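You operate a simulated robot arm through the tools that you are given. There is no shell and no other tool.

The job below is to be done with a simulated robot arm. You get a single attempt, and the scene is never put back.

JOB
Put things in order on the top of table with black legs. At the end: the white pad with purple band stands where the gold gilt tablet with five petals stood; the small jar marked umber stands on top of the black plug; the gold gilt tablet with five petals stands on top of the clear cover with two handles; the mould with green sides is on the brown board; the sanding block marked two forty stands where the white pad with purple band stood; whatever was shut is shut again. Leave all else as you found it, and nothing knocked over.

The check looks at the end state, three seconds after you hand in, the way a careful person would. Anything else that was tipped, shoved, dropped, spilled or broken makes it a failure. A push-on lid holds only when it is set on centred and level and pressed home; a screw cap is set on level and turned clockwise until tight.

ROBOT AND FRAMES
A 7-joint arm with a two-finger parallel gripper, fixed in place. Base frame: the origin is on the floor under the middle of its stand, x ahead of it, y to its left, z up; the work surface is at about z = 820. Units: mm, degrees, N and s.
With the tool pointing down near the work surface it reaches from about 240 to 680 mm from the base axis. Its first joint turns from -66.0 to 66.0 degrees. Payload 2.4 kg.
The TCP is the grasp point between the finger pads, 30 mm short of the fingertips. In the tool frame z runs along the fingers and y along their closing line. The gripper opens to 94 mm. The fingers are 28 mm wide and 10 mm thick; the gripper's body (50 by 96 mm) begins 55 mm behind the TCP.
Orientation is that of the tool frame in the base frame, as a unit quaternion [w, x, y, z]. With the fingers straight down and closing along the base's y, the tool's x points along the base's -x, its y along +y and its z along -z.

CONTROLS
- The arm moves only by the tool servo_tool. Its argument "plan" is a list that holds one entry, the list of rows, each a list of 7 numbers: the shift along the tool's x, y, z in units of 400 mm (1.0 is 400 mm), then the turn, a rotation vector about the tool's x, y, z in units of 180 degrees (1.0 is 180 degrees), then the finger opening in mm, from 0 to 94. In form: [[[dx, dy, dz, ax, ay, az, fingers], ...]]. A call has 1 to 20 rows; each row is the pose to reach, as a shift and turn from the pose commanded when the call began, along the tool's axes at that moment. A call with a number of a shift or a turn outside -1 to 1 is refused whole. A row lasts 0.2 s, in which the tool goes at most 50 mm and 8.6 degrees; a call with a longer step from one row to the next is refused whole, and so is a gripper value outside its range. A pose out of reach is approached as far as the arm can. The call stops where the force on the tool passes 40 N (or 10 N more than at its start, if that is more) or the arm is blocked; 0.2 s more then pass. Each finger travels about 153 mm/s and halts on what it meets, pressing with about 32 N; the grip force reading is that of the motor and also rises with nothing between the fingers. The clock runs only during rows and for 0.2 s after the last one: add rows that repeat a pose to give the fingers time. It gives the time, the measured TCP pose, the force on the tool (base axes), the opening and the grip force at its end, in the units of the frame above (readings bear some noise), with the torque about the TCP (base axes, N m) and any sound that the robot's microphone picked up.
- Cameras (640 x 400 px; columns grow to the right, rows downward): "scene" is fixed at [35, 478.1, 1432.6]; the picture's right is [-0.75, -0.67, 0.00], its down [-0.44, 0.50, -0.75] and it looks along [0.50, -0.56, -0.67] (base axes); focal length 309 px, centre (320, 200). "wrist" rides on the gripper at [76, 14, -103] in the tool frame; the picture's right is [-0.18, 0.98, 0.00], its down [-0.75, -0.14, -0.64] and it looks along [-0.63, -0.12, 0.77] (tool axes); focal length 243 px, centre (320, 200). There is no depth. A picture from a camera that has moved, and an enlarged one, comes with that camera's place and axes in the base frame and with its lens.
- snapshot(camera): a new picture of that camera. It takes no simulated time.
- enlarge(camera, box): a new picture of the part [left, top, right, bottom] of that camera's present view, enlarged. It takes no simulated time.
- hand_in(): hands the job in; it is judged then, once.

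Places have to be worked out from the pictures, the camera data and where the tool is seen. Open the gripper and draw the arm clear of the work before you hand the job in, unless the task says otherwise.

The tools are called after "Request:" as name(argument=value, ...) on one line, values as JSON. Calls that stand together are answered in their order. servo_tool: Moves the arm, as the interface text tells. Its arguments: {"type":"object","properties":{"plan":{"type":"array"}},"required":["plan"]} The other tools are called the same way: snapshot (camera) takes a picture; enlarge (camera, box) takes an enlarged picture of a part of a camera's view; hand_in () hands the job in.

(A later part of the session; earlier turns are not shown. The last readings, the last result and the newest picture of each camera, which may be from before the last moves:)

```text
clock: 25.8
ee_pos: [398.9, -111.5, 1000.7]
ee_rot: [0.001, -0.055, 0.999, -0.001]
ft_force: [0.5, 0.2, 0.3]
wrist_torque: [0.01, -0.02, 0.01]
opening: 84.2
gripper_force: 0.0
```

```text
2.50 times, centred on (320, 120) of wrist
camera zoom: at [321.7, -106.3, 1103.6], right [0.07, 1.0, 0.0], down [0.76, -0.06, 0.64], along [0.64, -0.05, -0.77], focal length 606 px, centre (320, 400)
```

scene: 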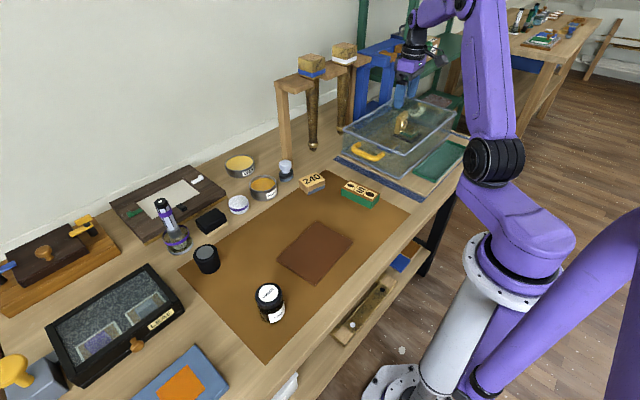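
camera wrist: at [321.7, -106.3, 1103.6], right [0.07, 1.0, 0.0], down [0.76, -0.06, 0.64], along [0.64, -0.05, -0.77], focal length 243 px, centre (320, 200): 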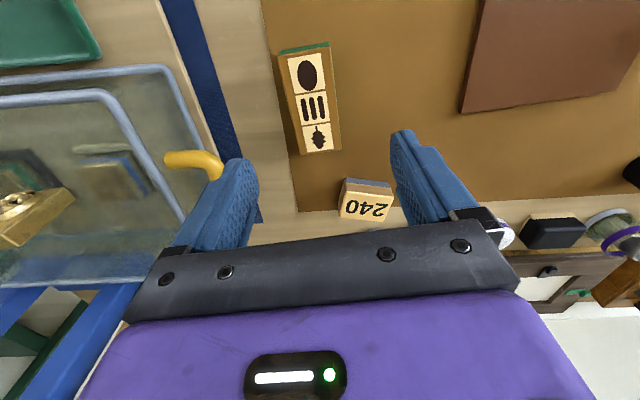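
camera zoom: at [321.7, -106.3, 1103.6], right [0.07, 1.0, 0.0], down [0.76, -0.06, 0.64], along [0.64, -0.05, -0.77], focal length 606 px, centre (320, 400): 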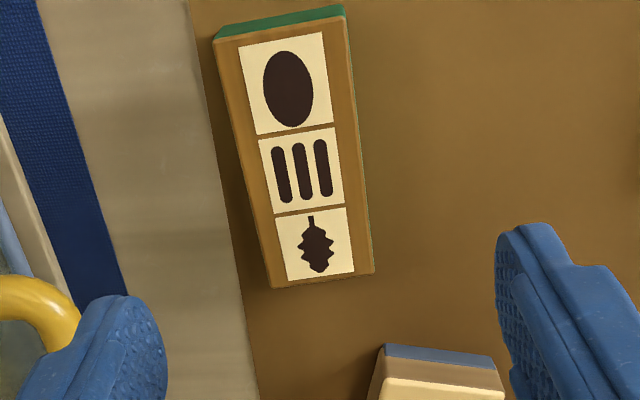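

Readings differ by about 4 mm from my dead reckoning in y, so I hold still briefly and read again.

Request:
servo_tool(plan=[[[0, 0, 0, 0, 0, 0, 84], [0, 0, 0, 0, 0, 0, 84]]])

Request:
enlarge(camera="wrist", box=[220, 40, 420, 200])

```text
clock: 26.4
ee_pos: [398.7, -112.7, 1001.8]
ee_rot: [0.0, -0.054, 0.999, 0.001]
ft_force: [0.2, 0.2, -0.5]
wrist_torque: [0.02, 0.03, 0.04]
opening: 83.9
gripper_force: 0.0
```

```text
2.50 times, centred on (320, 120) of wrist
camera zoom: at [321.8, -106.6, 1103.7], right [0.08, 1.0, 0.0], down [0.76, -0.06, 0.64], along [0.64, -0.05, -0.77], focal length 606 px, centre (320, 400)
```

zoom: 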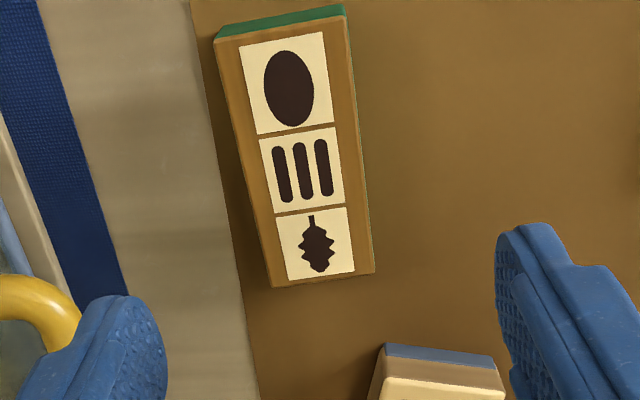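

Settled, the tool is at about (398.8, -112), and the mould measures 103 by 47 mm, centred at about (408.5, -120) with yaw 4.4 degrees. I shift over it and descend to TCP 855.

Request:
servo_tool(plan=[[[-0.0219, -0.0226, 0.06, 0, 0, 0.0106, 84], [-0.0219, -0.0226, 0.16, 0, 0, 0.0106, 84], [-0.0219, -0.0226, 0.25, 0, 0, 0.0106, 84], [-0.0219, -0.0226, 0.31, 0, 0, 0.0106, 84], [-0.0219, -0.0226, 0.34, 0, 0, 0.0106, 84], [-0.0219, -0.0226, 0.365, 0, 0, 0.0106, 84], [-0.0219, -0.0226, 0.365, 0, 0, 0.0106, 84]]])

Request:
snapshot(camera="wrist")

Request:
enlarge(camera="scene", box=[290, 130, 430, 240])

```text
clock: 28.0
ee_pos: [409.1, -124.5, 852.0]
ee_rot: [0.0, -0.038, 0.999, 0.0]
ft_force: [0.6, -0.4, 0.3]
wrist_torque: [-0.02, 0.0, 0.01]
opening: 84.1
gripper_force: 0.0
```

```text
taken
camera wrist: at [332.4, -116.4, 955.1], right [0.11, 0.99, 0.0], down [0.76, -0.08, 0.64], along [0.64, -0.07, -0.77], focal length 243 px, centre (320, 200)
```

wrist: 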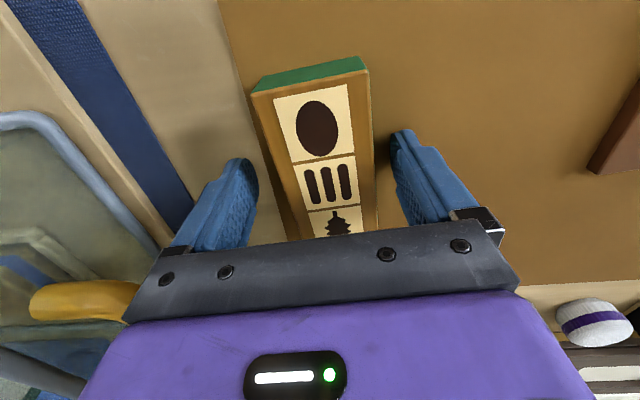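

```text
3.64 times, centred on (360, 185) of scene
camera zoom: at [35.0, 478.1, 1432.6], right [-0.75, -0.67, 0.0], down [-0.44, 0.5, -0.75], along [0.5, -0.56, -0.67], focal length 1124 px, centre (174, 254)
```

zoom: 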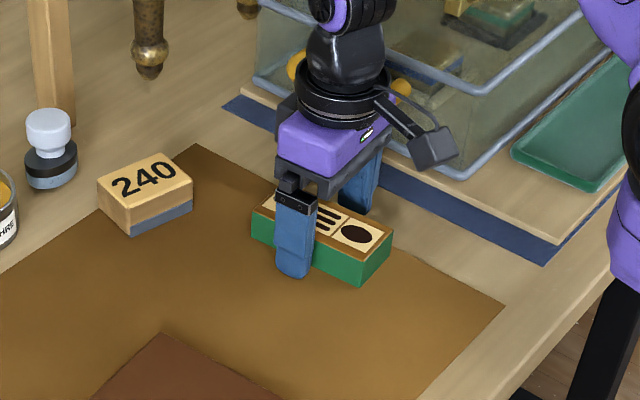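

The camera places the mould centre at y = -120 while the tool settled at -124.6, so I shift 4.5 mm left and 3 mm up before closing.

Request:
servo_tool(plan=[[[0, 0.006, -0.0075, 0, 0, 0, 84], [0, 0.0115, -0.0075, 0, 0, 0, 84], [0, 0.0115, -0.0075, 0, 0, 0, 84]]])

Request:
snapshot(camera="wrist")

```text
clock: 28.8
ee_pos: [411.9, -119.5, 856.1]
ee_rot: [0.001, -0.039, 0.999, 0.0]
ft_force: [0.1, -0.2, 0.2]
wrist_torque: [-0.04, -0.04, -0.04]
opening: 83.9
gripper_force: 0.2
```

```text
taken
camera wrist: at [333.8, -111.1, 958.3], right [0.11, 0.99, 0.0], down [0.76, -0.08, 0.64], along [0.64, -0.07, -0.77], focal length 243 px, centre (320, 200)
```

wrist: 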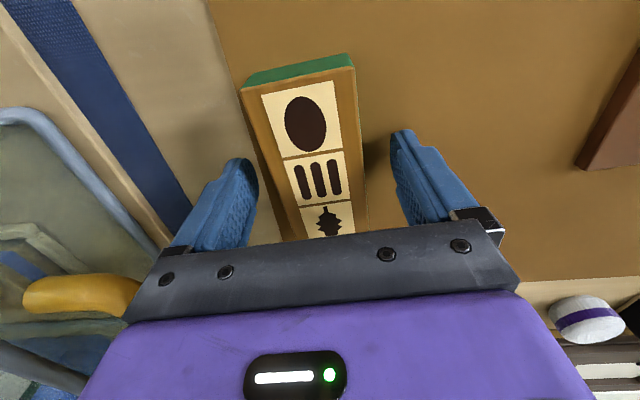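

The mould is now centred between the fingers. I close on it.

Request:
servo_tool(plan=[[[0, 0, 0, 0, 0, 0, 60], [0, 0, 0, 0, 0, 0, 35], [0, 0, 0, 0, 0, 0, 35], [0, 0, 0, 0, 0, 0, 35]]])

Request:
snapshot(camera="wrist")

```text
clock: 29.8
ee_pos: [411.6, -119.5, 855.8]
ee_rot: [-0.001, -0.039, 0.999, 0.0]
ft_force: [-0.3, -0.2, 0.6]
wrist_torque: [-0.01, -0.01, 0.02]
opening: 49.3
gripper_force: 32.2
```

```text
taken
camera wrist: at [333.7, -111.3, 958.3], right [0.11, 0.99, 0.0], down [0.76, -0.08, 0.64], along [0.64, -0.07, -0.77], focal length 243 px, centre (320, 200)
```

wrist: 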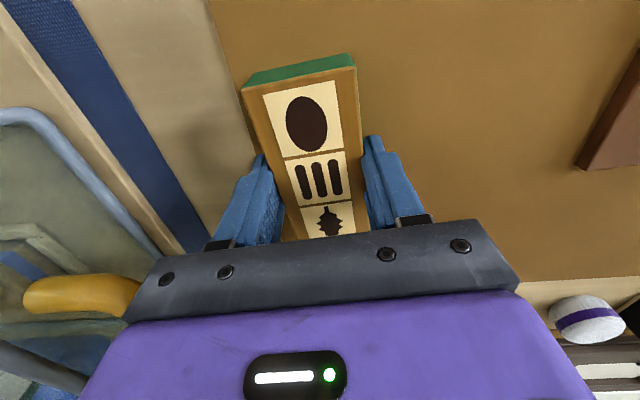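

Gripped at 49 mm. I lift the mould about 94 mm and carry it over the brown board, whose centre I fixed at about (368, 121) from two views.

Request:
servo_tool(plan=[[[0, 0, -0.03, 0, 0, 0, 35], [0, 0, -0.1, 0, 0, 0, 35], [0, 0, -0.18, 0, 0, 0, 35], [0, 0, -0.235, 0, 0, 0, 35], [0.005, 0.06, -0.235, 0, 0, 0, 35], [0.015, 0.16, -0.235, 0, 0, 0, 35], [0.025, 0.27, -0.235, 0, 0, 0, 35], [0.034, 0.38, -0.235, 0, 0, 0, 35], [0.044, 0.49, -0.235, 0, 0, 0, 35], [0.051, 0.57, -0.235, 0, 0, 0, 35], [0.0553, 0.607, -0.235, 0, 0, 0, 35], [0.0553, 0.607, -0.235, 0, 0, 0, 35], [0.0553, 0.607, -0.235, 0, 0, 0, 35]]])

Request:
snapshot(camera="wrist")

Request:
enlarge(camera="scene", box=[230, 180, 430, 320])

```text
clock: 32.6
ee_pos: [369.1, 121.7, 949.8]
ee_rot: [0.0, -0.038, 0.999, 0.0]
ft_force: [-0.9, 0.9, -0.1]
wrist_torque: [0.0, -0.01, -0.01]
opening: 34.8
gripper_force: 0.1
```

```text
taken
camera wrist: at [291.6, 129.1, 1051.9], right [0.11, 0.99, 0.0], down [0.76, -0.08, 0.64], along [0.64, -0.07, -0.77], focal length 243 px, centre (320, 200)
```

wrist: 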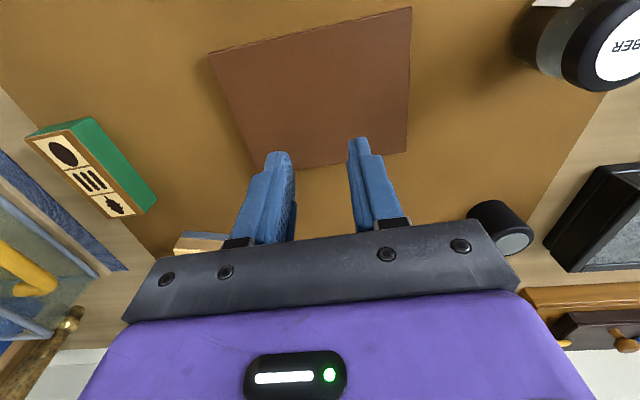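

```text
2.86 times, centred on (330, 250) of scene
camera zoom: at [35.0, 478.1, 1432.6], right [-0.75, -0.67, 0.0], down [-0.44, 0.5, -0.75], along [0.5, -0.56, -0.67], focal length 883 px, centre (291, 57)
```

zoom: 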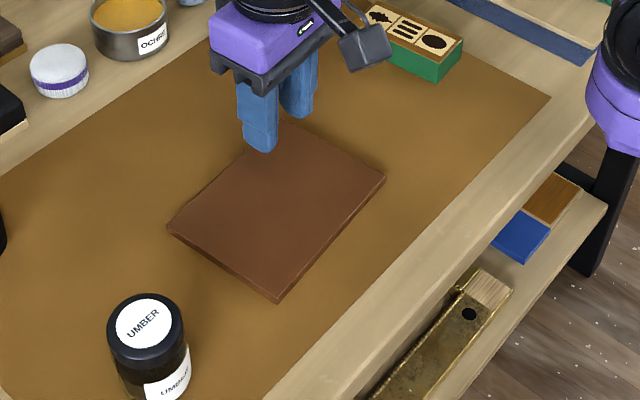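

The gripper came away empty: opening fell to 35 mm and the mould is still on the mat near its old place. I look closely to see whether it moved and what its sides are like.

Request:
enlarge(camera="scene", box=[320, 160, 400, 220])

Request:
enlarge(camera="wrist", box=[0, 100, 200, 240])

```text
6.67 times, centred on (360, 190) of scene
camera zoom: at [35.0, 478.1, 1432.6], right [-0.75, -0.67, 0.0], down [-0.44, 0.5, -0.75], along [0.5, -0.56, -0.67], focal length 2060 px, centre (53, 267)
```

zoom: 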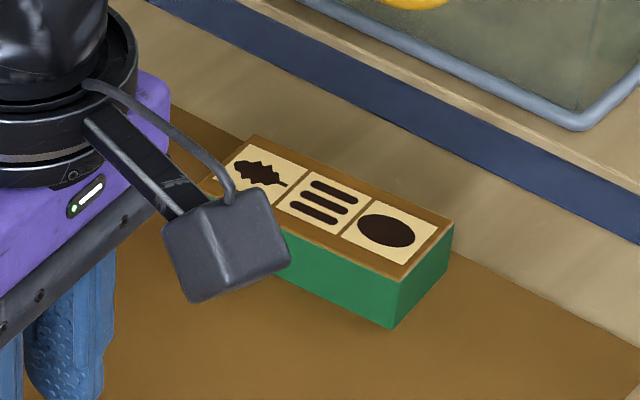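

```text
2.86 times, centred on (100, 170) of wrist
camera zoom: at [291.6, 129.1, 1051.9], right [0.11, 0.99, 0.0], down [0.76, -0.08, 0.64], along [0.64, -0.07, -0.77], focal length 693 px, centre (949, 286)
```

zoom: 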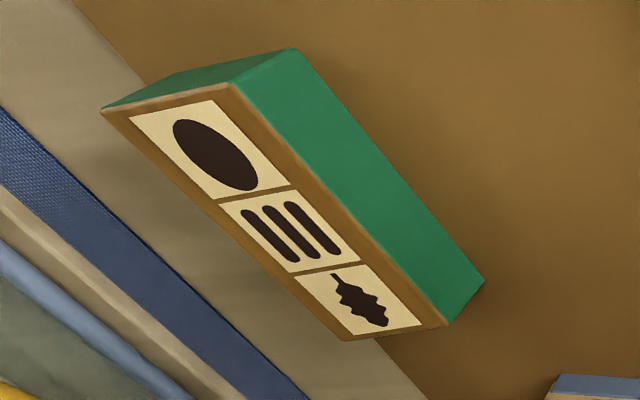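

The mould's sides are plain vertical and it hardly moved (centre about (408, -118)); it slipped right at the lift. I go back above it with the fingers open to regrip lower and lift slowly.

Request:
servo_tool(plan=[[[-0.008, -0.09, 0, 0, 0, 0, 84], [-0.018, -0.2, 0, 0, 0, 0, 84], [-0.028, -0.31, 0, 0, 0, 0, 84], [-0.037, -0.42, 0, 0, 0, 0, 84], [-0.047, -0.53, 0, 0, 0, 0, 84], [-0.0542, -0.604, 0, 0, 0, 0, 84], [-0.0542, -0.604, 0, 0, 0, 0, 84], [-0.0542, -0.604, 0, 0, 0, 0, 84]]])

Request:
snapshot(camera="wrist")

Request:
enlarge(camera="wrist", box=[220, 40, 420, 240])

```text
clock: 34.4
ee_pos: [408.3, -116.0, 947.2]
ee_rot: [-0.001, -0.038, 0.999, 0.0]
ft_force: [0.2, 0.2, 0.2]
wrist_torque: [-0.03, -0.02, 0.03]
opening: 84.1
gripper_force: 0.1
```

```text
taken
camera wrist: at [331.2, -108.5, 1049.7], right [0.11, 0.99, 0.0], down [0.76, -0.08, 0.64], along [0.64, -0.07, -0.77], focal length 243 px, centre (320, 200)
```

wrist: 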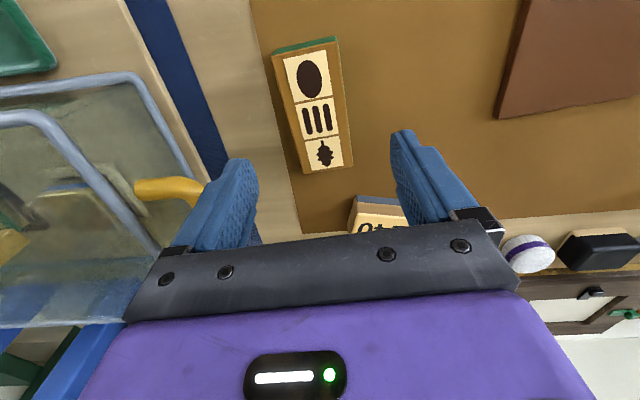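

```text
2.00 times, centred on (320, 140) of wrist
camera zoom: at [331.2, -108.5, 1049.7], right [0.11, 0.99, 0.0], down [0.76, -0.08, 0.64], along [0.64, -0.07, -0.77], focal length 485 px, centre (320, 320)
```

zoom: 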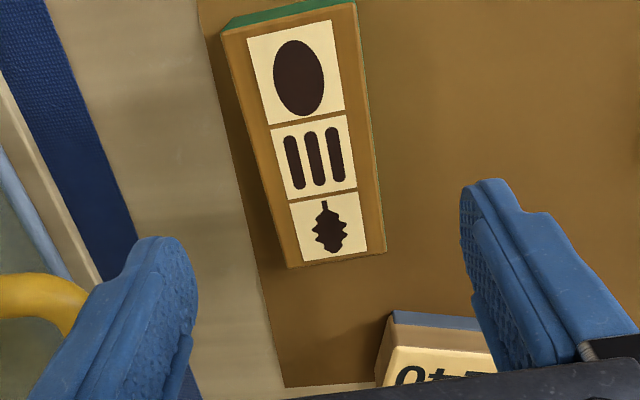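

The mould is at (408.6, -118.7), essentially unmoved. I descend onto it with a small correction, a bit lower than before.

Request:
servo_tool(plan=[[[-0.002, -0.005, 0.08, 0, 0, 0, 84], [-0.002, -0.005, 0.16, 0, 0, 0, 84], [-0.002, -0.005, 0.21, 0, 0, 0, 84], [-0.002, -0.005, 0.2365, 0, 0, 0, 84], [-0.002, -0.005, 0.2365, 0, 0, 0, 84], [-0.002, -0.005, 0.2365, 0, 0, 0, 84]]])

Request:
snapshot(camera="wrist")

Request:
enlarge(camera="scene", box=[320, 140, 420, 220])

```text
clock: 35.8
ee_pos: [408.0, -121.2, 853.5]
ee_rot: [0.001, -0.038, 0.999, 0.0]
ft_force: [0.1, 0.8, 0.4]
wrist_torque: [0.0, 0.01, 0.0]
opening: 84.0
gripper_force: 0.0
```

```text
taken
camera wrist: at [330.4, -111.9, 956.0], right [0.11, 0.99, 0.0], down [0.76, -0.08, 0.64], along [0.64, -0.07, -0.77], focal length 243 px, centre (320, 200)
```

wrist: 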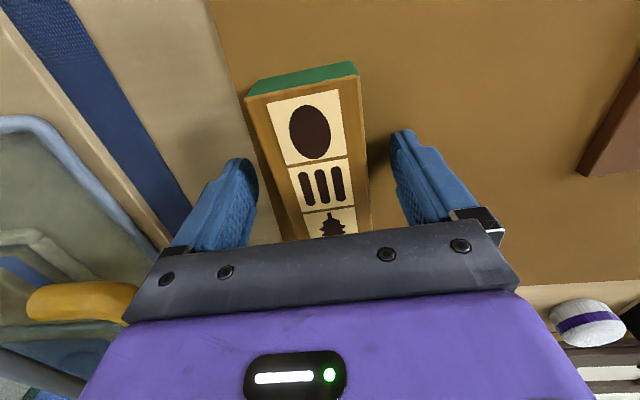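

```text
5.00 times, centred on (370, 180) of scene
camera zoom: at [35.0, 478.1, 1432.6], right [-0.75, -0.67, 0.0], down [-0.44, 0.5, -0.75], along [0.5, -0.56, -0.67], focal length 1545 px, centre (70, 300)
```

zoom: 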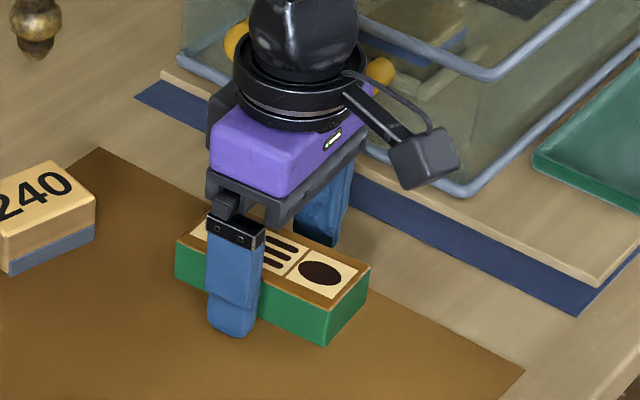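

Fingers straddle the mould with the tips about 3 mm above the mat. I close and wait longer for the grip to settle.

Request:
servo_tool(plan=[[[0, 0.002, 0, 0, 0, 0, 60], [0, 0.002, 0, 0, 0, 0, 20], [0, 0.002, 0, 0, 0, 0, 0], [0, 0.002, 0, 0, 0, 0, 0], [0, 0.002, 0, 0, 0, 0, 0]]])

Request:
servo_tool(plan=[[[0, 0, -0.0025, 0, 0, 0, 0], [0, 0, -0.005, 0, 0, 0, 0], [0, 0, -0.0075, 0, 0, 0, 0], [0, 0, -0.01, 0, 0, 0, 0]]])

Request:
snapshot(camera="wrist")

Request:
enlarge(camera="scene", box=[320, 140, 420, 220])

```text
clock: 37.0
ee_pos: [408.0, -118.5, 855.3]
ee_rot: [0.002, -0.038, 0.999, 0.0]
ft_force: [-2.4, 0.6, 33.5]
wrist_torque: [-0.19, 0.29, 0.09]
opening: 49.7
gripper_force: 32.2
```

```text
clock: 38.0
ee_pos: [409.2, -119.3, 858.3]
ee_rot: [0.0, -0.039, 0.999, 0.0]
ft_force: [-0.7, -0.1, -1.3]
wrist_torque: [-0.02, 0.02, 0.0]
opening: 49.4
gripper_force: 32.0
```

```text
taken
camera wrist: at [332.1, -110.4, 961.4], right [0.11, 0.99, 0.0], down [0.76, -0.08, 0.64], along [0.64, -0.07, -0.77], focal length 243 px, centre (320, 200)
```

wrist: 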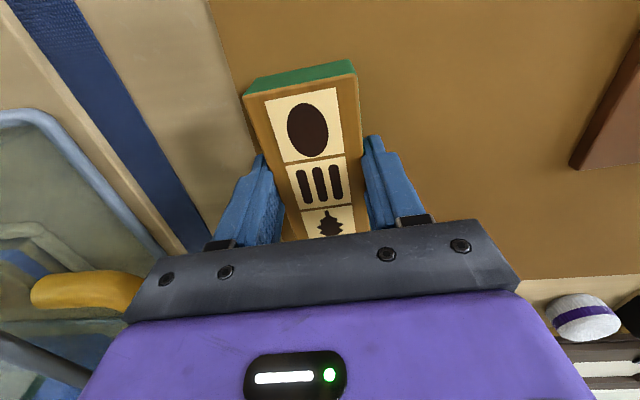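

```text
5.00 times, centred on (370, 180) of scene
camera zoom: at [35.0, 478.1, 1432.6], right [-0.75, -0.67, 0.0], down [-0.44, 0.5, -0.75], along [0.5, -0.56, -0.67], focal length 1545 px, centre (70, 300)
```

zoom: 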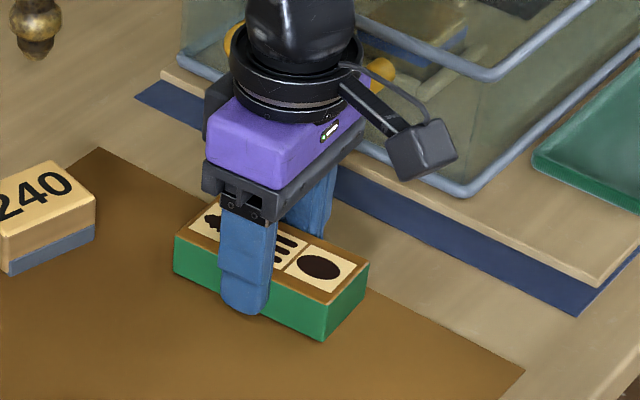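

The mould has risen with the fingers this time (its lower edge moved up in the scene view). I continue the lift slowly, 4 mm per row.

Request:
servo_tool(plan=[[[0, 0, -0.007, 0, 0, 0, 0], [0, 0, -0.014, 0, 0, 0, 0], [0, 0, -0.021, 0, 0, 0, 0], [0, 0, -0.028, 0, 0, 0, 0], [0, 0, -0.035, 0, 0, 0, 0], [0, 0, -0.042, 0, 0, 0, 0], [0, 0, -0.042, 0, 0, 0, 0]]])

Request:
snapshot(camera="wrist")

Request:
enlarge(camera="scene", box=[320, 140, 420, 220])

```text
clock: 39.6
ee_pos: [409.3, -120.0, 874.6]
ee_rot: [-0.001, -0.039, 0.999, 0.0]
ft_force: [0.6, -0.1, -1.4]
wrist_torque: [0.01, -0.01, 0.0]
opening: 49.7
gripper_force: 32.0
```

```text
taken
camera wrist: at [332.6, -110.7, 978.1], right [0.11, 0.99, 0.0], down [0.76, -0.08, 0.64], along [0.64, -0.07, -0.77], focal length 243 px, centre (320, 200)
```

wrist: 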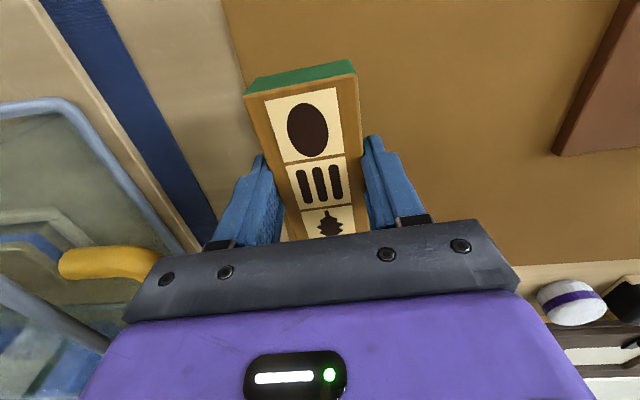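

```text
5.00 times, centred on (370, 180) of scene
camera zoom: at [35.0, 478.1, 1432.6], right [-0.75, -0.67, 0.0], down [-0.44, 0.5, -0.75], along [0.5, -0.56, -0.67], focal length 1545 px, centre (70, 300)
```

zoom: 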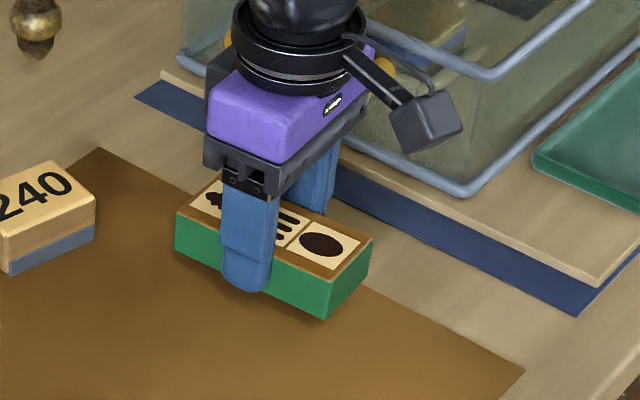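

The mould is held firmly and level. I raise it a little more and carry it smoothly to above the board.

Request:
servo_tool(plan=[[[0, 0, -0.01, 0, 0, 0, 0], [0, 0, -0.025, 0, 0, 0, 0], [0, 0, -0.04, 0, 0, 0, 0], [0.001, 0.012, -0.05, 0, 0, 0, 0], [0.0034, 0.036, -0.05, 0, 0, 0, 0], [0.0068, 0.073, -0.05, 0, 0, 0, 0], [0.0113, 0.121, -0.05, 0, 0, 0, 0], [0.0158, 0.17, -0.05, 0, 0, 0, 0], [0.021, 0.224, -0.05, 0, 0, 0, 0], [0.026, 0.279, -0.05, 0, 0, 0, 0], [0.031, 0.333, -0.05, 0, 0, 0, 0], [0.036, 0.388, -0.05, 0, 0, 0, 0], [0.041, 0.442, -0.05, 0, 0, 0, 0], [0.0458, 0.49, -0.05, 0, 0, 0, 0], [0.0498, 0.533, -0.05, 0, 0, 0, 0], [0.053, 0.57, -0.05, 0, 0, 0, 0], [0.0555, 0.594, -0.05, 0, 0, 0, 0], [0.0566, 0.606, -0.05, 0, 0, 0, 0], [0.0566, 0.606, -0.05, 0, 0, 0, 0], [0.0566, 0.606, -0.05, 0, 0, 0, 0]]])

Request:
snapshot(camera="wrist")

Request:
enlarge(camera="scene", box=[240, 190, 400, 310])

```text
clock: 43.8
ee_pos: [368.4, 120.3, 894.2]
ee_rot: [0.0, -0.038, 0.999, 0.0]
ft_force: [-0.5, -0.9, -1.4]
wrist_torque: [0.04, 0.02, -0.03]
opening: 49.3
gripper_force: 32.0
```

```text
taken
camera wrist: at [292.1, 129.4, 997.1], right [0.11, 0.99, 0.0], down [0.76, -0.08, 0.64], along [0.64, -0.07, -0.77], focal length 243 px, centre (320, 200)
```

wrist: 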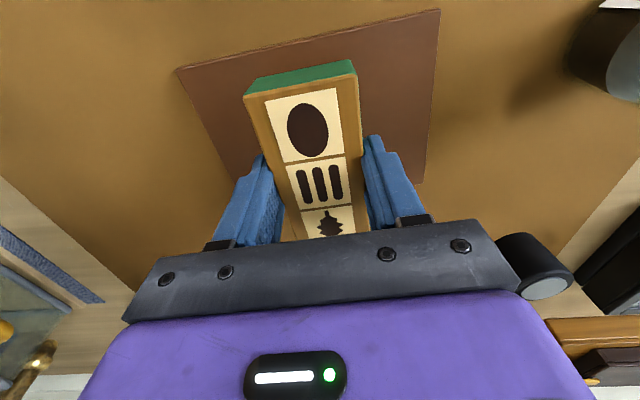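

```text
3.33 times, centred on (320, 250) of scene
camera zoom: at [35.0, 478.1, 1432.6], right [-0.75, -0.67, 0.0], down [-0.44, 0.5, -0.75], along [0.5, -0.56, -0.67], focal length 1030 px, centre (320, 33)
```

zoom: 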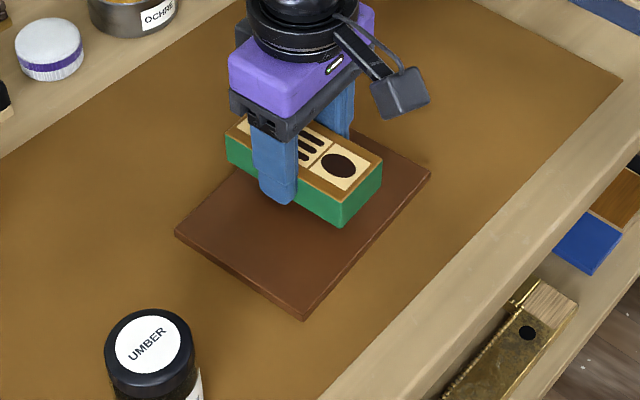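

The mould is above the board with about 6–7 mm margin at each end. I lower it 24 mm, then creep to contact.

Request:
servo_tool(plan=[[[0, 0, 0.01, 0, 0, 0, 0], [0, 0, 0.02, 0, 0, 0, 0], [0, 0, 0.03, 0, 0, 0, 0], [0, 0, 0.04, 0, 0, 0, 0], [0, 0, 0.05, 0, 0, 0, 0], [0, 0, 0.06, 0, 0, 0, 0], [0, 0, 0.06, 0, 0, 0, 0]]])

Request:
servo_tool(plan=[[[0, 0, 0.0025, 0, 0, 0, 0], [0, 0, 0.005, 0, 0, 0, 0], [0, 0, 0.0075, 0, 0, 0, 0], [0, 0, 0.0075, 0, 0, 0, 0]]])

```text
clock: 45.4
ee_pos: [368.1, 120.6, 872.2]
ee_rot: [0.0, -0.038, 0.999, 0.001]
ft_force: [-0.1, 0.1, -1.1]
wrist_torque: [0.0, -0.01, -0.02]
opening: 49.5
gripper_force: 32.7
```

```text
clock: 46.4
ee_pos: [367.1, 121.0, 869.6]
ee_rot: [-0.001, -0.039, 0.999, -0.001]
ft_force: [-0.4, 0.1, -1.7]
wrist_torque: [-0.04, -0.03, 0.04]
opening: 49.7
gripper_force: 31.8
```

No contact yet at 869.6; I keep creeping down in 1 mm rows.

Request:
servo_tool(plan=[[[0, 0, 0.0025, 0, 0, 0, 0], [0, 0, 0.005, 0, 0, 0, 0], [0, 0, 0.0075, 0, 0, 0, 0], [0, 0, 0.0075, 0, 0, 0, 0]]])

Request:
snapshot(camera="wrist")

```text
clock: 47.4
ee_pos: [367.7, 120.3, 865.9]
ee_rot: [-0.001, -0.038, 0.999, 0.001]
ft_force: [0.8, -0.7, -1.4]
wrist_torque: [0.01, 0.01, -0.02]
opening: 49.2
gripper_force: 32.0
```

```text
taken
camera wrist: at [291.2, 129.5, 968.8], right [0.11, 0.99, 0.0], down [0.76, -0.08, 0.64], along [0.64, -0.07, -0.77], focal length 243 px, centre (320, 200)
```

wrist: 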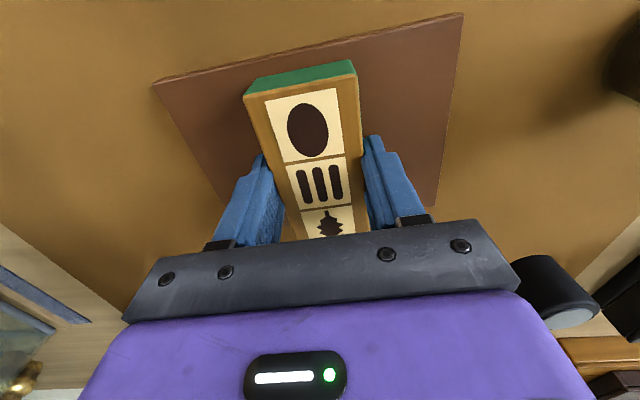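

Still free at about 866. Two more millimetre-steps down with a force check.

Request:
servo_tool(plan=[[[0, 0, 0.0025, 0, 0, 0, 0], [0, 0, 0.005, 0, 0, 0, 0], [0, 0, 0.005, 0, 0, 0, 0]]])

Request:
servo_tool(plan=[[[0, 0, 0.0025, 0, 0, 0, 0], [0, 0, 0.0025, 0, 0, 0, 0]]])

```text
clock: 48.2
ee_pos: [368.4, 122.1, 864.5]
ee_rot: [0.0, -0.038, 0.999, 0.0]
ft_force: [-1.3, -4.0, 8.9]
wrist_torque: [-0.43, -0.24, -0.15]
opening: 49.6
gripper_force: 32.5
```

```text
clock: 48.6
ee_pos: [367.8, 120.9, 865.2]
ee_rot: [0.0, -0.039, 0.999, 0.0]
ft_force: [-3.4, -0.8, 16.8]
wrist_torque: [-0.31, -0.34, -0.04]
opening: 49.5
gripper_force: 32.2
stopped in row 2: the force on the tool passed its limit at 44 N (the readings are from after the stop); the commanded pose is now the measured one
```

It is seated on the board. I ease up about 1 mm to relieve the press and then open the fingers.

Request:
servo_tool(plan=[[[0, 0, -0.0025, 0, 0, 0, 0], [0, 0, -0.0025, 0, 0, 0, 0]]])

```text
clock: 49.2
ee_pos: [367.5, 120.9, 865.2]
ee_rot: [-0.001, -0.038, 0.999, 0.0]
ft_force: [-1.1, 1.2, 3.3]
wrist_torque: [-0.09, -0.1, -0.02]
opening: 49.5
gripper_force: 32.0
```

Only 3 N left. I open the fingers, then rise.

Request:
servo_tool(plan=[[[0, 0, 0, 0, 0, 0, 52], [0, 0, 0, 0, 0, 0, 58], [0, 0, 0, 0, 0, 0, 70], [0, 0, 0, 0, 0, 0, 80], [0, 0, 0, 0, 0, 0, 80], [0, 0, -0.03, 0, 0, 0, 80], [0, 0, -0.09, 0, 0, 0, 80], [0, 0, -0.18, 0, 0, 0, 80], [0, 0, -0.28, 0, 0, 0, 80], [0, 0, -0.35, 0, 0, 0, 80], [0, 0, -0.35, 0, 0, 0, 80]]])

Request:
snapshot(camera="wrist")

Request:
snapshot(camera="scene")

```text
clock: 51.6
ee_pos: [367.4, 124.0, 1006.9]
ee_rot: [0.0, -0.039, 0.999, 0.0]
ft_force: [-0.2, 0.5, 0.4]
wrist_torque: [-0.02, 0.02, 0.02]
opening: 79.9
gripper_force: 0.2
```

```text
taken
camera wrist: at [291.5, 131.4, 1109.8], right [0.11, 0.99, 0.0], down [0.76, -0.08, 0.64], along [0.64, -0.07, -0.77], focal length 243 px, centre (320, 200)
```

wrist: 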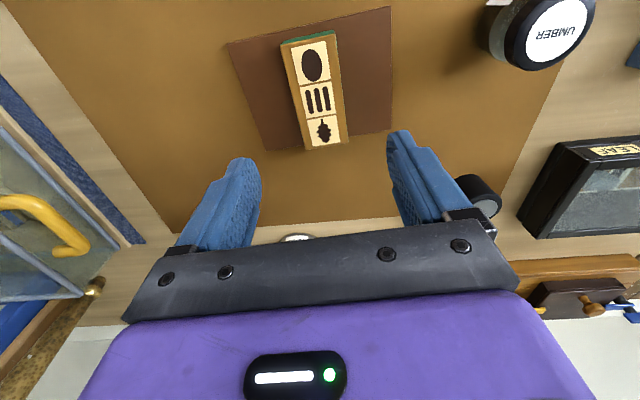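

```text
taken
```

scene: 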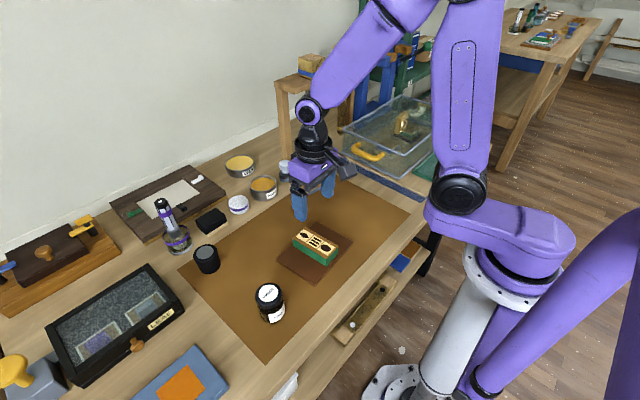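

The mould sits on the board. I check its fit on the board in a zoomed scene view.

Request:
enlarge(camera="scene", box=[260, 205, 380, 300])

```text
4.21 times, centred on (320, 252) of scene
camera zoom: at [35.0, 478.1, 1432.6], right [-0.75, -0.67, 0.0], down [-0.44, 0.5, -0.75], along [0.5, -0.56, -0.67], focal length 1301 px, centre (320, -21)
```

zoom: 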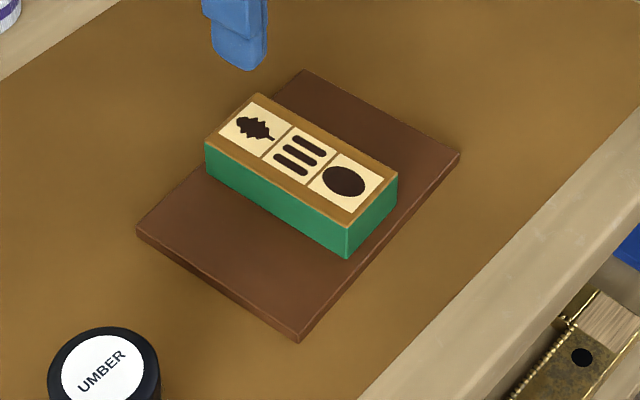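

The mould is wholly on the board. Now the pad: I move above it at (635, 151) while turning the gripper about 86 degrees so the fingers close along x, where the gaps are widest.

Request:
servo_tool(plan=[[[-0.055, 0.001, 0, 0, 0, -0.04, 80], [-0.115, 0.003, 0, 0, 0, -0.08, 80], [-0.175, 0.004, 0, 0, 0, -0.12, 80], [-0.235, 0.006, 0, 0, 0, -0.16, 80], [-0.295, 0.007, 0, 0, 0, -0.2, 80], [-0.355, 0.009, 0, 0, 0, -0.24, 80], [-0.415, 0.01, 0, 0, 0, -0.28, 80], [-0.475, 0.011, 0, 0, 0, -0.32, 80], [-0.535, 0.013, 0, 0, 0, -0.36, 80], [-0.595, 0.014, 0, 0, 0, -0.4, 80], [-0.645, 0.015, 0, 0, 0, -0.44, 80], [-0.671, 0.016, 0, 0, 0, -0.476, 80], [-0.671, 0.016, 0, 0, 0, -0.476, 80], [-0.671, 0.016, 0, 0, 0, -0.476, 80]]])

Request:
snapshot(camera="wrist")

Request:
snapshot(camera="scene")

```text
clock: 54.6
ee_pos: [634.3, 147.7, 1004.5]
ee_rot: [-0.001, 0.708, -0.706, -0.001]
ft_force: [-0.5, -0.1, 0.5]
wrist_torque: [0.01, -0.01, -0.02]
opening: 80.1
gripper_force: 0.0
```

```text
taken
camera wrist: at [620.7, 72.2, 1107.0], right [-0.98, 0.18, 0.0], down [0.14, 0.75, 0.64], along [0.12, 0.63, -0.77], focal length 243 px, centre (320, 200)
```

wrist: 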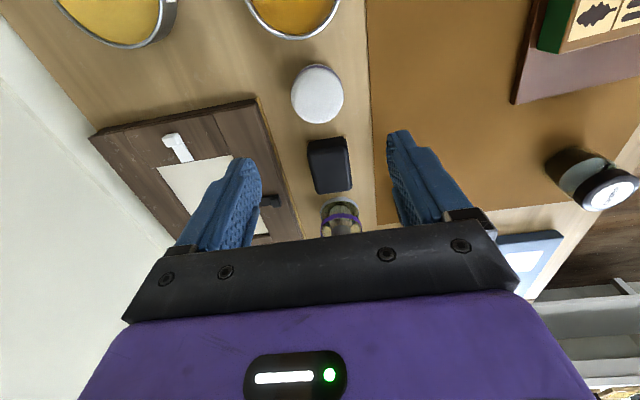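

```text
taken
```

scene: 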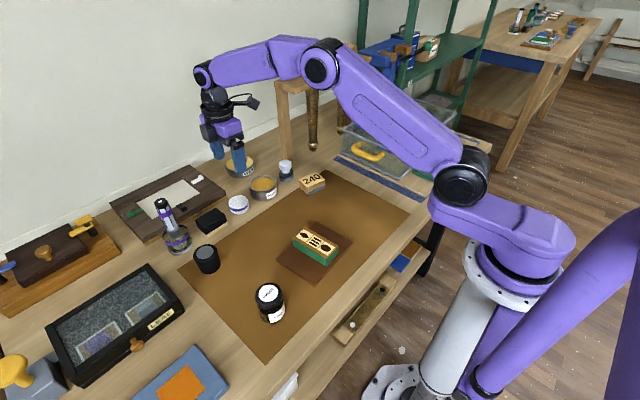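

I now see the pad between tin and black block from the side. I enlarge it to refine its centre and the finger clearances.

Request:
enlarge(camera="wrist", box=[230, 20, 410, 200])

```text
2.22 times, centred on (320, 110) of wrist
camera zoom: at [620.7, 72.2, 1107.0], right [-0.98, 0.18, 0.0], down [0.14, 0.75, 0.64], along [0.12, 0.63, -0.77], focal length 539 px, centre (320, 400)
```

zoom: 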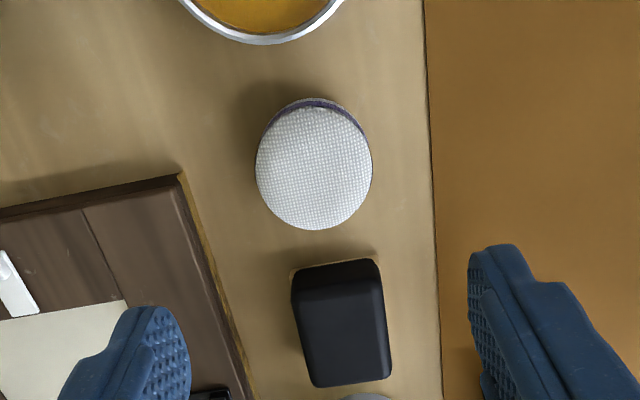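

The pad centre averages to about (636, 149), with the dark board's edge beyond x = 695. I descend partway to TCP 885 with a 76 mm opening and check the centring.

Request:
servo_tool(plan=[[[-0.002, -0.003, 0.08, 0, 0, 0, 76], [-0.002, -0.003, 0.17, 0, 0, 0, 76], [-0.002, -0.003, 0.25, 0, 0, 0, 76], [-0.002, -0.003, 0.299, 0, 0, 0, 76], [-0.002, -0.003, 0.299, 0, 0, 0, 76], [-0.002, -0.003, 0.299, 0, 0, 0, 76]]])

Request:
snapshot(camera="wrist")

Request:
enlarge(camera="scene", box=[190, 130, 310, 230])

```text
clock: 56.0
ee_pos: [635.1, 150.7, 884.9]
ee_rot: [0.0, 0.708, -0.706, 0.001]
ft_force: [-0.3, 0.9, 0.5]
wrist_torque: [0.02, 0.0, 0.01]
opening: 76.1
gripper_force: 0.1
```

```text
taken
camera wrist: at [622.5, 73.9, 988.4], right [-0.98, 0.18, 0.0], down [0.14, 0.75, 0.64], along [0.12, 0.63, -0.77], focal length 243 px, centre (320, 200)
```

wrist: 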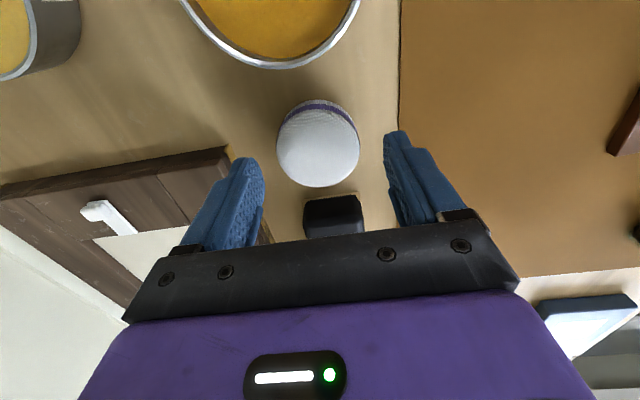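

```text
4.00 times, centred on (250, 180) of scene
camera zoom: at [35.0, 478.1, 1432.6], right [-0.75, -0.67, 0.0], down [-0.44, 0.5, -0.75], along [0.5, -0.56, -0.67], focal length 1236 px, centre (600, 280)
```

zoom: 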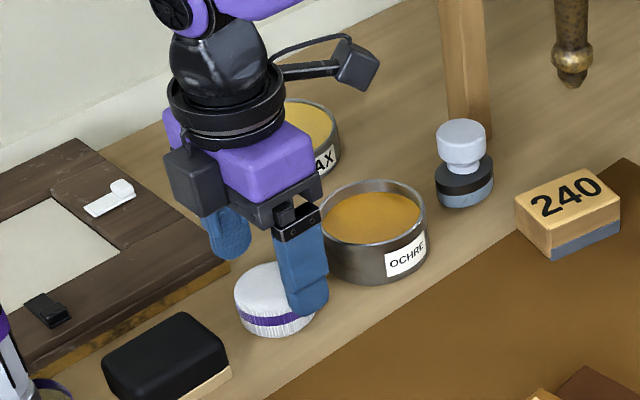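

The pad lies about 3 mm toward -y of the tool axis. I correct that and descend to TCP 855.

Request:
servo_tool(plan=[[[0.0075, -0.0025, 0.02, 0, 0, 0, 76], [0.0075, -0.0025, 0.05, 0, 0, 0, 76], [0.0075, -0.0025, 0.068, 0, 0, 0, 76], [0.0075, -0.0025, 0.077, 0, 0, 0, 76], [0.0075, -0.0025, 0.077, 0, 0, 0, 76]]])

Request:
snapshot(camera="wrist")

Request:
enlarge(camera="scene", box=[190, 150, 290, 230])

```text
clock: 57.2
ee_pos: [638.9, 144.9, 854.8]
ee_rot: [0.0, 0.708, -0.707, 0.0]
ft_force: [-0.6, -0.1, 0.0]
wrist_torque: [-0.01, 0.0, 0.0]
opening: 75.9
gripper_force: 0.1
```

```text
taken
camera wrist: at [624.2, 69.6, 957.9], right [-0.98, 0.18, 0.0], down [0.14, 0.75, 0.64], along [0.12, 0.63, -0.77], focal length 243 px, centre (320, 200)
```

wrist: 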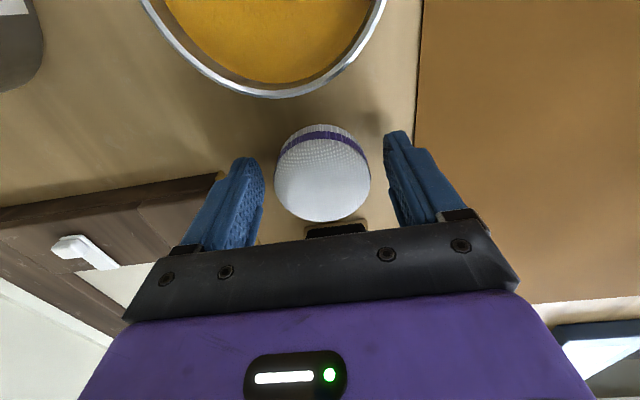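

```text
5.00 times, centred on (240, 190) of scene
camera zoom: at [35.0, 478.1, 1432.6], right [-0.75, -0.67, 0.0], down [-0.44, 0.5, -0.75], along [0.5, -0.56, -0.67], focal length 1545 px, centre (720, 250)
```

zoom: 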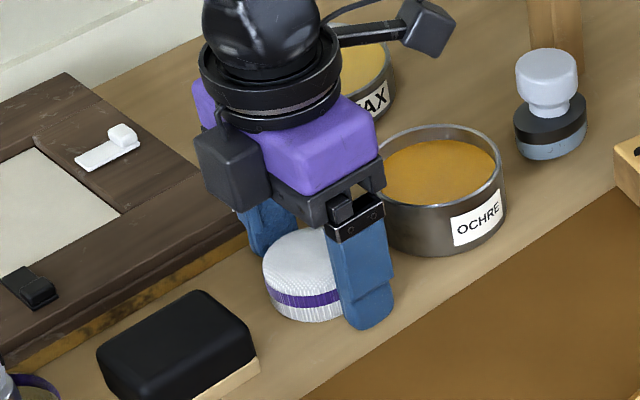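

The pad is centred between the fingers with no contact anywhere. I close gently and check the grip.

Request:
servo_tool(plan=[[[0, 0, 0, 0, 0, 0, 64], [0, 0, 0, 0, 0, 0, 54], [0, 0, 0, 0, 0, 0, 40], [0, 0, 0, 0, 0, 0, 40], [0, 0, 0, 0, 0, 0, 40]]])

Request:
servo_tool(plan=[[[0, 0, -0.0025, 0, 0, 0, 40], [0, 0, -0.006, 0, 0, 0, 40], [0, 0, -0.012, 0, 0, 0, 40], [0, 0, -0.02, 0, 0, 0, 40], [0, 0, -0.03, 0, 0, 0, 40], [0, 0, -0.04, 0, 0, 0, 40], [0, 0, -0.05, 0, 0, 0, 40], [0, 0, -0.05, 0, 0, 0, 40]]])

Request:
snapshot(camera="wrist")

Request:
enlarge(camera="scene", box=[190, 130, 290, 230])

```text
clock: 58.5
ee_pos: [637.0, 145.8, 855.6]
ee_rot: [0.001, 0.708, -0.706, 0.0]
ft_force: [-0.9, -0.9, 0.8]
wrist_torque: [0.0, 0.01, 0.05]
opening: 55.2
gripper_force: 32.5
```

```text
clock: 60.2
ee_pos: [635.1, 145.7, 875.1]
ee_rot: [0.0, 0.708, -0.707, -0.001]
ft_force: [0.0, -0.1, 0.2]
wrist_torque: [0.01, 0.0, 0.02]
opening: 55.0
gripper_force: 31.5
```

```text
taken
camera wrist: at [622.5, 69.7, 977.1], right [-0.98, 0.18, 0.0], down [0.14, 0.75, 0.64], along [0.12, 0.63, -0.77], focal length 243 px, centre (320, 200)
```

wrist: 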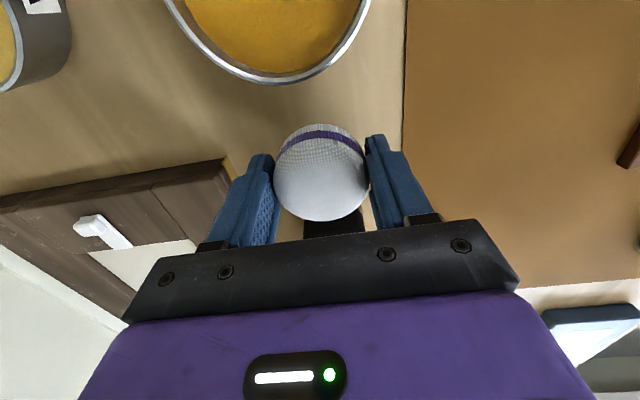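

```text
4.00 times, centred on (240, 180) of scene
camera zoom: at [35.0, 478.1, 1432.6], right [-0.75, -0.67, 0.0], down [-0.44, 0.5, -0.75], along [0.5, -0.56, -0.67], focal length 1236 px, centre (640, 280)
```

zoom: 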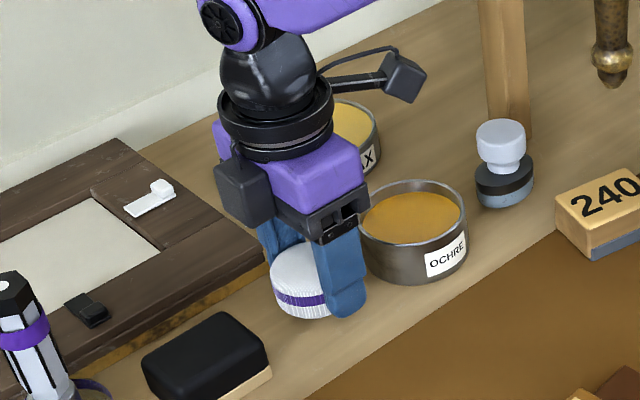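

The pad is held. I lift it to travel height and carry it toward the tablet's old place at (412.5, 381).

Request:
servo_tool(plan=[[[0, 0, -0.04, 0, 0, 0, 40], [0, 0, -0.1, 0, 0, 0, 40], [0, 0, -0.17, 0, 0, 0, 40], [0, 0, -0.24, 0, 0, 0, 40], [0, 0, -0.3, 0, 0, 0, 40], [-0.015, 0.014, -0.3125, 0, 0, 0, 40], [-0.05, 0.048, -0.3125, 0, 0, 0, 40], [-0.105, 0.1, -0.3125, 0, 0, 0, 40], [-0.165, 0.157, -0.3125, 0, 0, 0, 40], [-0.225, 0.215, -0.3125, 0, 0, 0, 40], [-0.285, 0.272, -0.3125, 0, 0, 0, 40], [-0.345, 0.329, -0.3125, 0, 0, 0, 40], [-0.405, 0.386, -0.3125, 0, 0, 0, 40], [-0.465, 0.444, -0.3125, 0, 0, 0, 40], [-0.52, 0.496, -0.3125, 0, 0, 0, 40], [-0.56, 0.534, -0.3125, 0, 0, 0, 40], [-0.58, 0.553, -0.3125, 0, 0, 0, 40], [-0.588, 0.561, -0.3125, 0, 0, 0, 40], [-0.588, 0.561, -0.3125, 0, 0, 0, 40], [-0.588, 0.561, -0.3125, 0, 0, 0, 40]]])

Request:
snapshot(camera="wrist")

Request:
snapshot(camera="scene")

```text
clock: 64.5
ee_pos: [413.1, 379.4, 1000.0]
ee_rot: [0.0, 0.708, -0.706, 0.0]
ft_force: [0.7, 0.4, -0.2]
wrist_torque: [0.0, 0.04, -0.03]
opening: 53.8
gripper_force: 31.9
```

```text
taken
camera wrist: at [399.6, 303.7, 1102.5], right [-0.98, 0.18, 0.0], down [0.14, 0.75, 0.64], along [0.12, 0.63, -0.77], focal length 243 px, centre (320, 200)
```

wrist: 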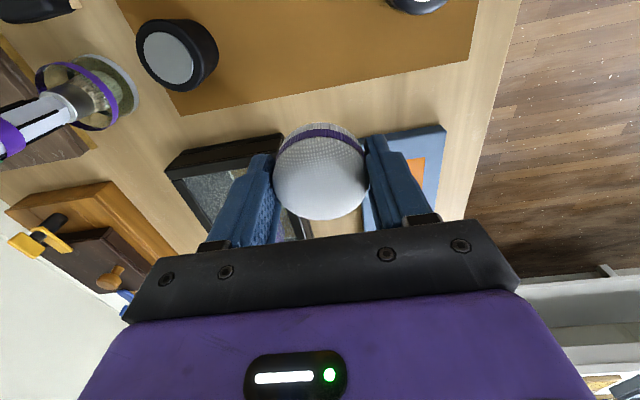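

```text
taken
```

scene: 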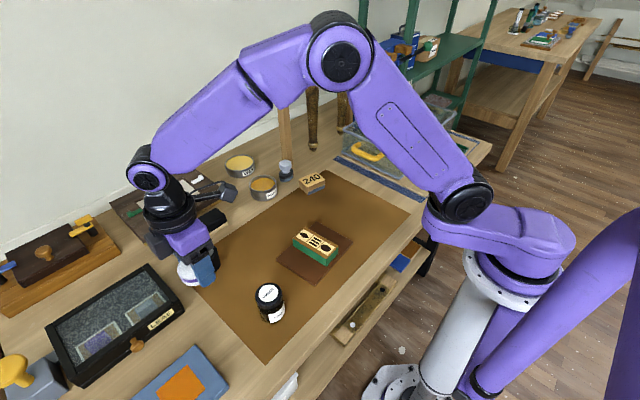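

The pad hangs over the spot (tool at (413.6, 379.7)). I trim the offset and lower it to about 7 mm above the table.

Request:
servo_tool(plan=[[[-0.003, 0.002, 0.05, 0, 0, 0, 40], [-0.003, 0.002, 0.12, 0, 0, 0, 40], [-0.003, 0.002, 0.19, 0, 0, 0, 40], [-0.003, 0.002, 0.25, 0, 0, 0, 40], [-0.003, 0.002, 0.3, 0, 0, 0, 40], [-0.003, 0.002, 0.33, 0, 0, 0, 40], [-0.003, 0.002, 0.345, 0, 0, 0, 40], [-0.003, 0.002, 0.345, 0, 0, 0, 40], [-0.003, 0.002, 0.345, 0, 0, 0, 40]]])

Request:
snapshot(camera="wrist")

Request:
enlarge(camera="scene", box=[150, 240, 270, 340])

```text
clock: 66.5
ee_pos: [410.8, 383.6, 861.1]
ee_rot: [0.0, 0.708, -0.706, 0.0]
ft_force: [0.5, 0.1, -0.5]
wrist_torque: [0.01, 0.01, -0.02]
opening: 53.5
gripper_force: 32.1
```

```text
taken
camera wrist: at [397.2, 307.4, 964.6], right [-0.98, 0.18, 0.0], down [0.14, 0.75, 0.64], along [0.12, 0.63, -0.77], focal length 243 px, centre (320, 200)
```

wrist: 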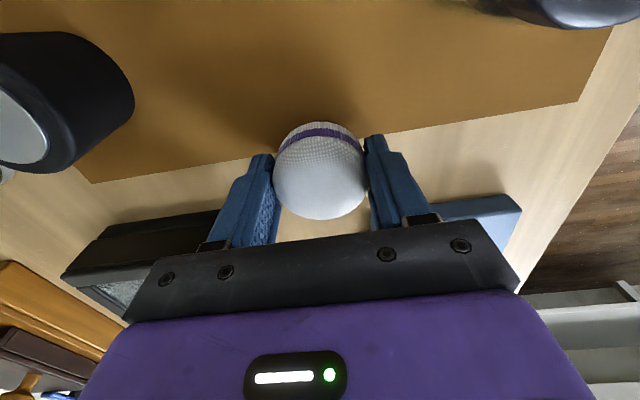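

```text
4.00 times, centred on (210, 290) of scene
camera zoom: at [35.0, 478.1, 1432.6], right [-0.75, -0.67, 0.0], down [-0.44, 0.5, -0.75], along [0.5, -0.56, -0.67], focal length 1236 px, centre (760, -160)
```

zoom: 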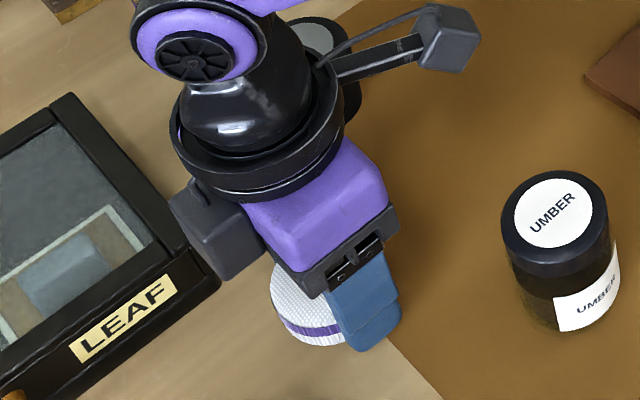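

I correct 2 mm back toward the target and creep down to contact.

Request:
servo_tool(plan=[[[0.006, -0.004, 0, 0, 0, 0, 40], [0.006, -0.004, 0.0025, 0, 0, 0, 40], [0.006, -0.004, 0.005, 0, 0, 0, 40], [0.006, -0.004, 0.0075, 0, 0, 0, 40], [0.006, -0.004, 0.0075, 0, 0, 0, 40]]])

Request:
servo_tool(plan=[[[0, 0, 0.0025, 0, 0, 0, 40], [0, 0, 0.0025, 0, 0, 0, 40]]])

```text
clock: 67.7
ee_pos: [412.2, 380.3, 858.8]
ee_rot: [0.0, 0.708, -0.707, 0.0]
ft_force: [0.4, 0.2, -0.2]
wrist_torque: [0.02, -0.01, 0.01]
opening: 53.2
gripper_force: 32.2
```

```text
clock: 68.2
ee_pos: [413.8, 380.7, 856.6]
ee_rot: [-0.001, 0.708, -0.706, 0.0]
ft_force: [-0.4, 0.7, -1.2]
wrist_torque: [0.01, 0.03, 0.03]
opening: 53.3
gripper_force: 31.6
```

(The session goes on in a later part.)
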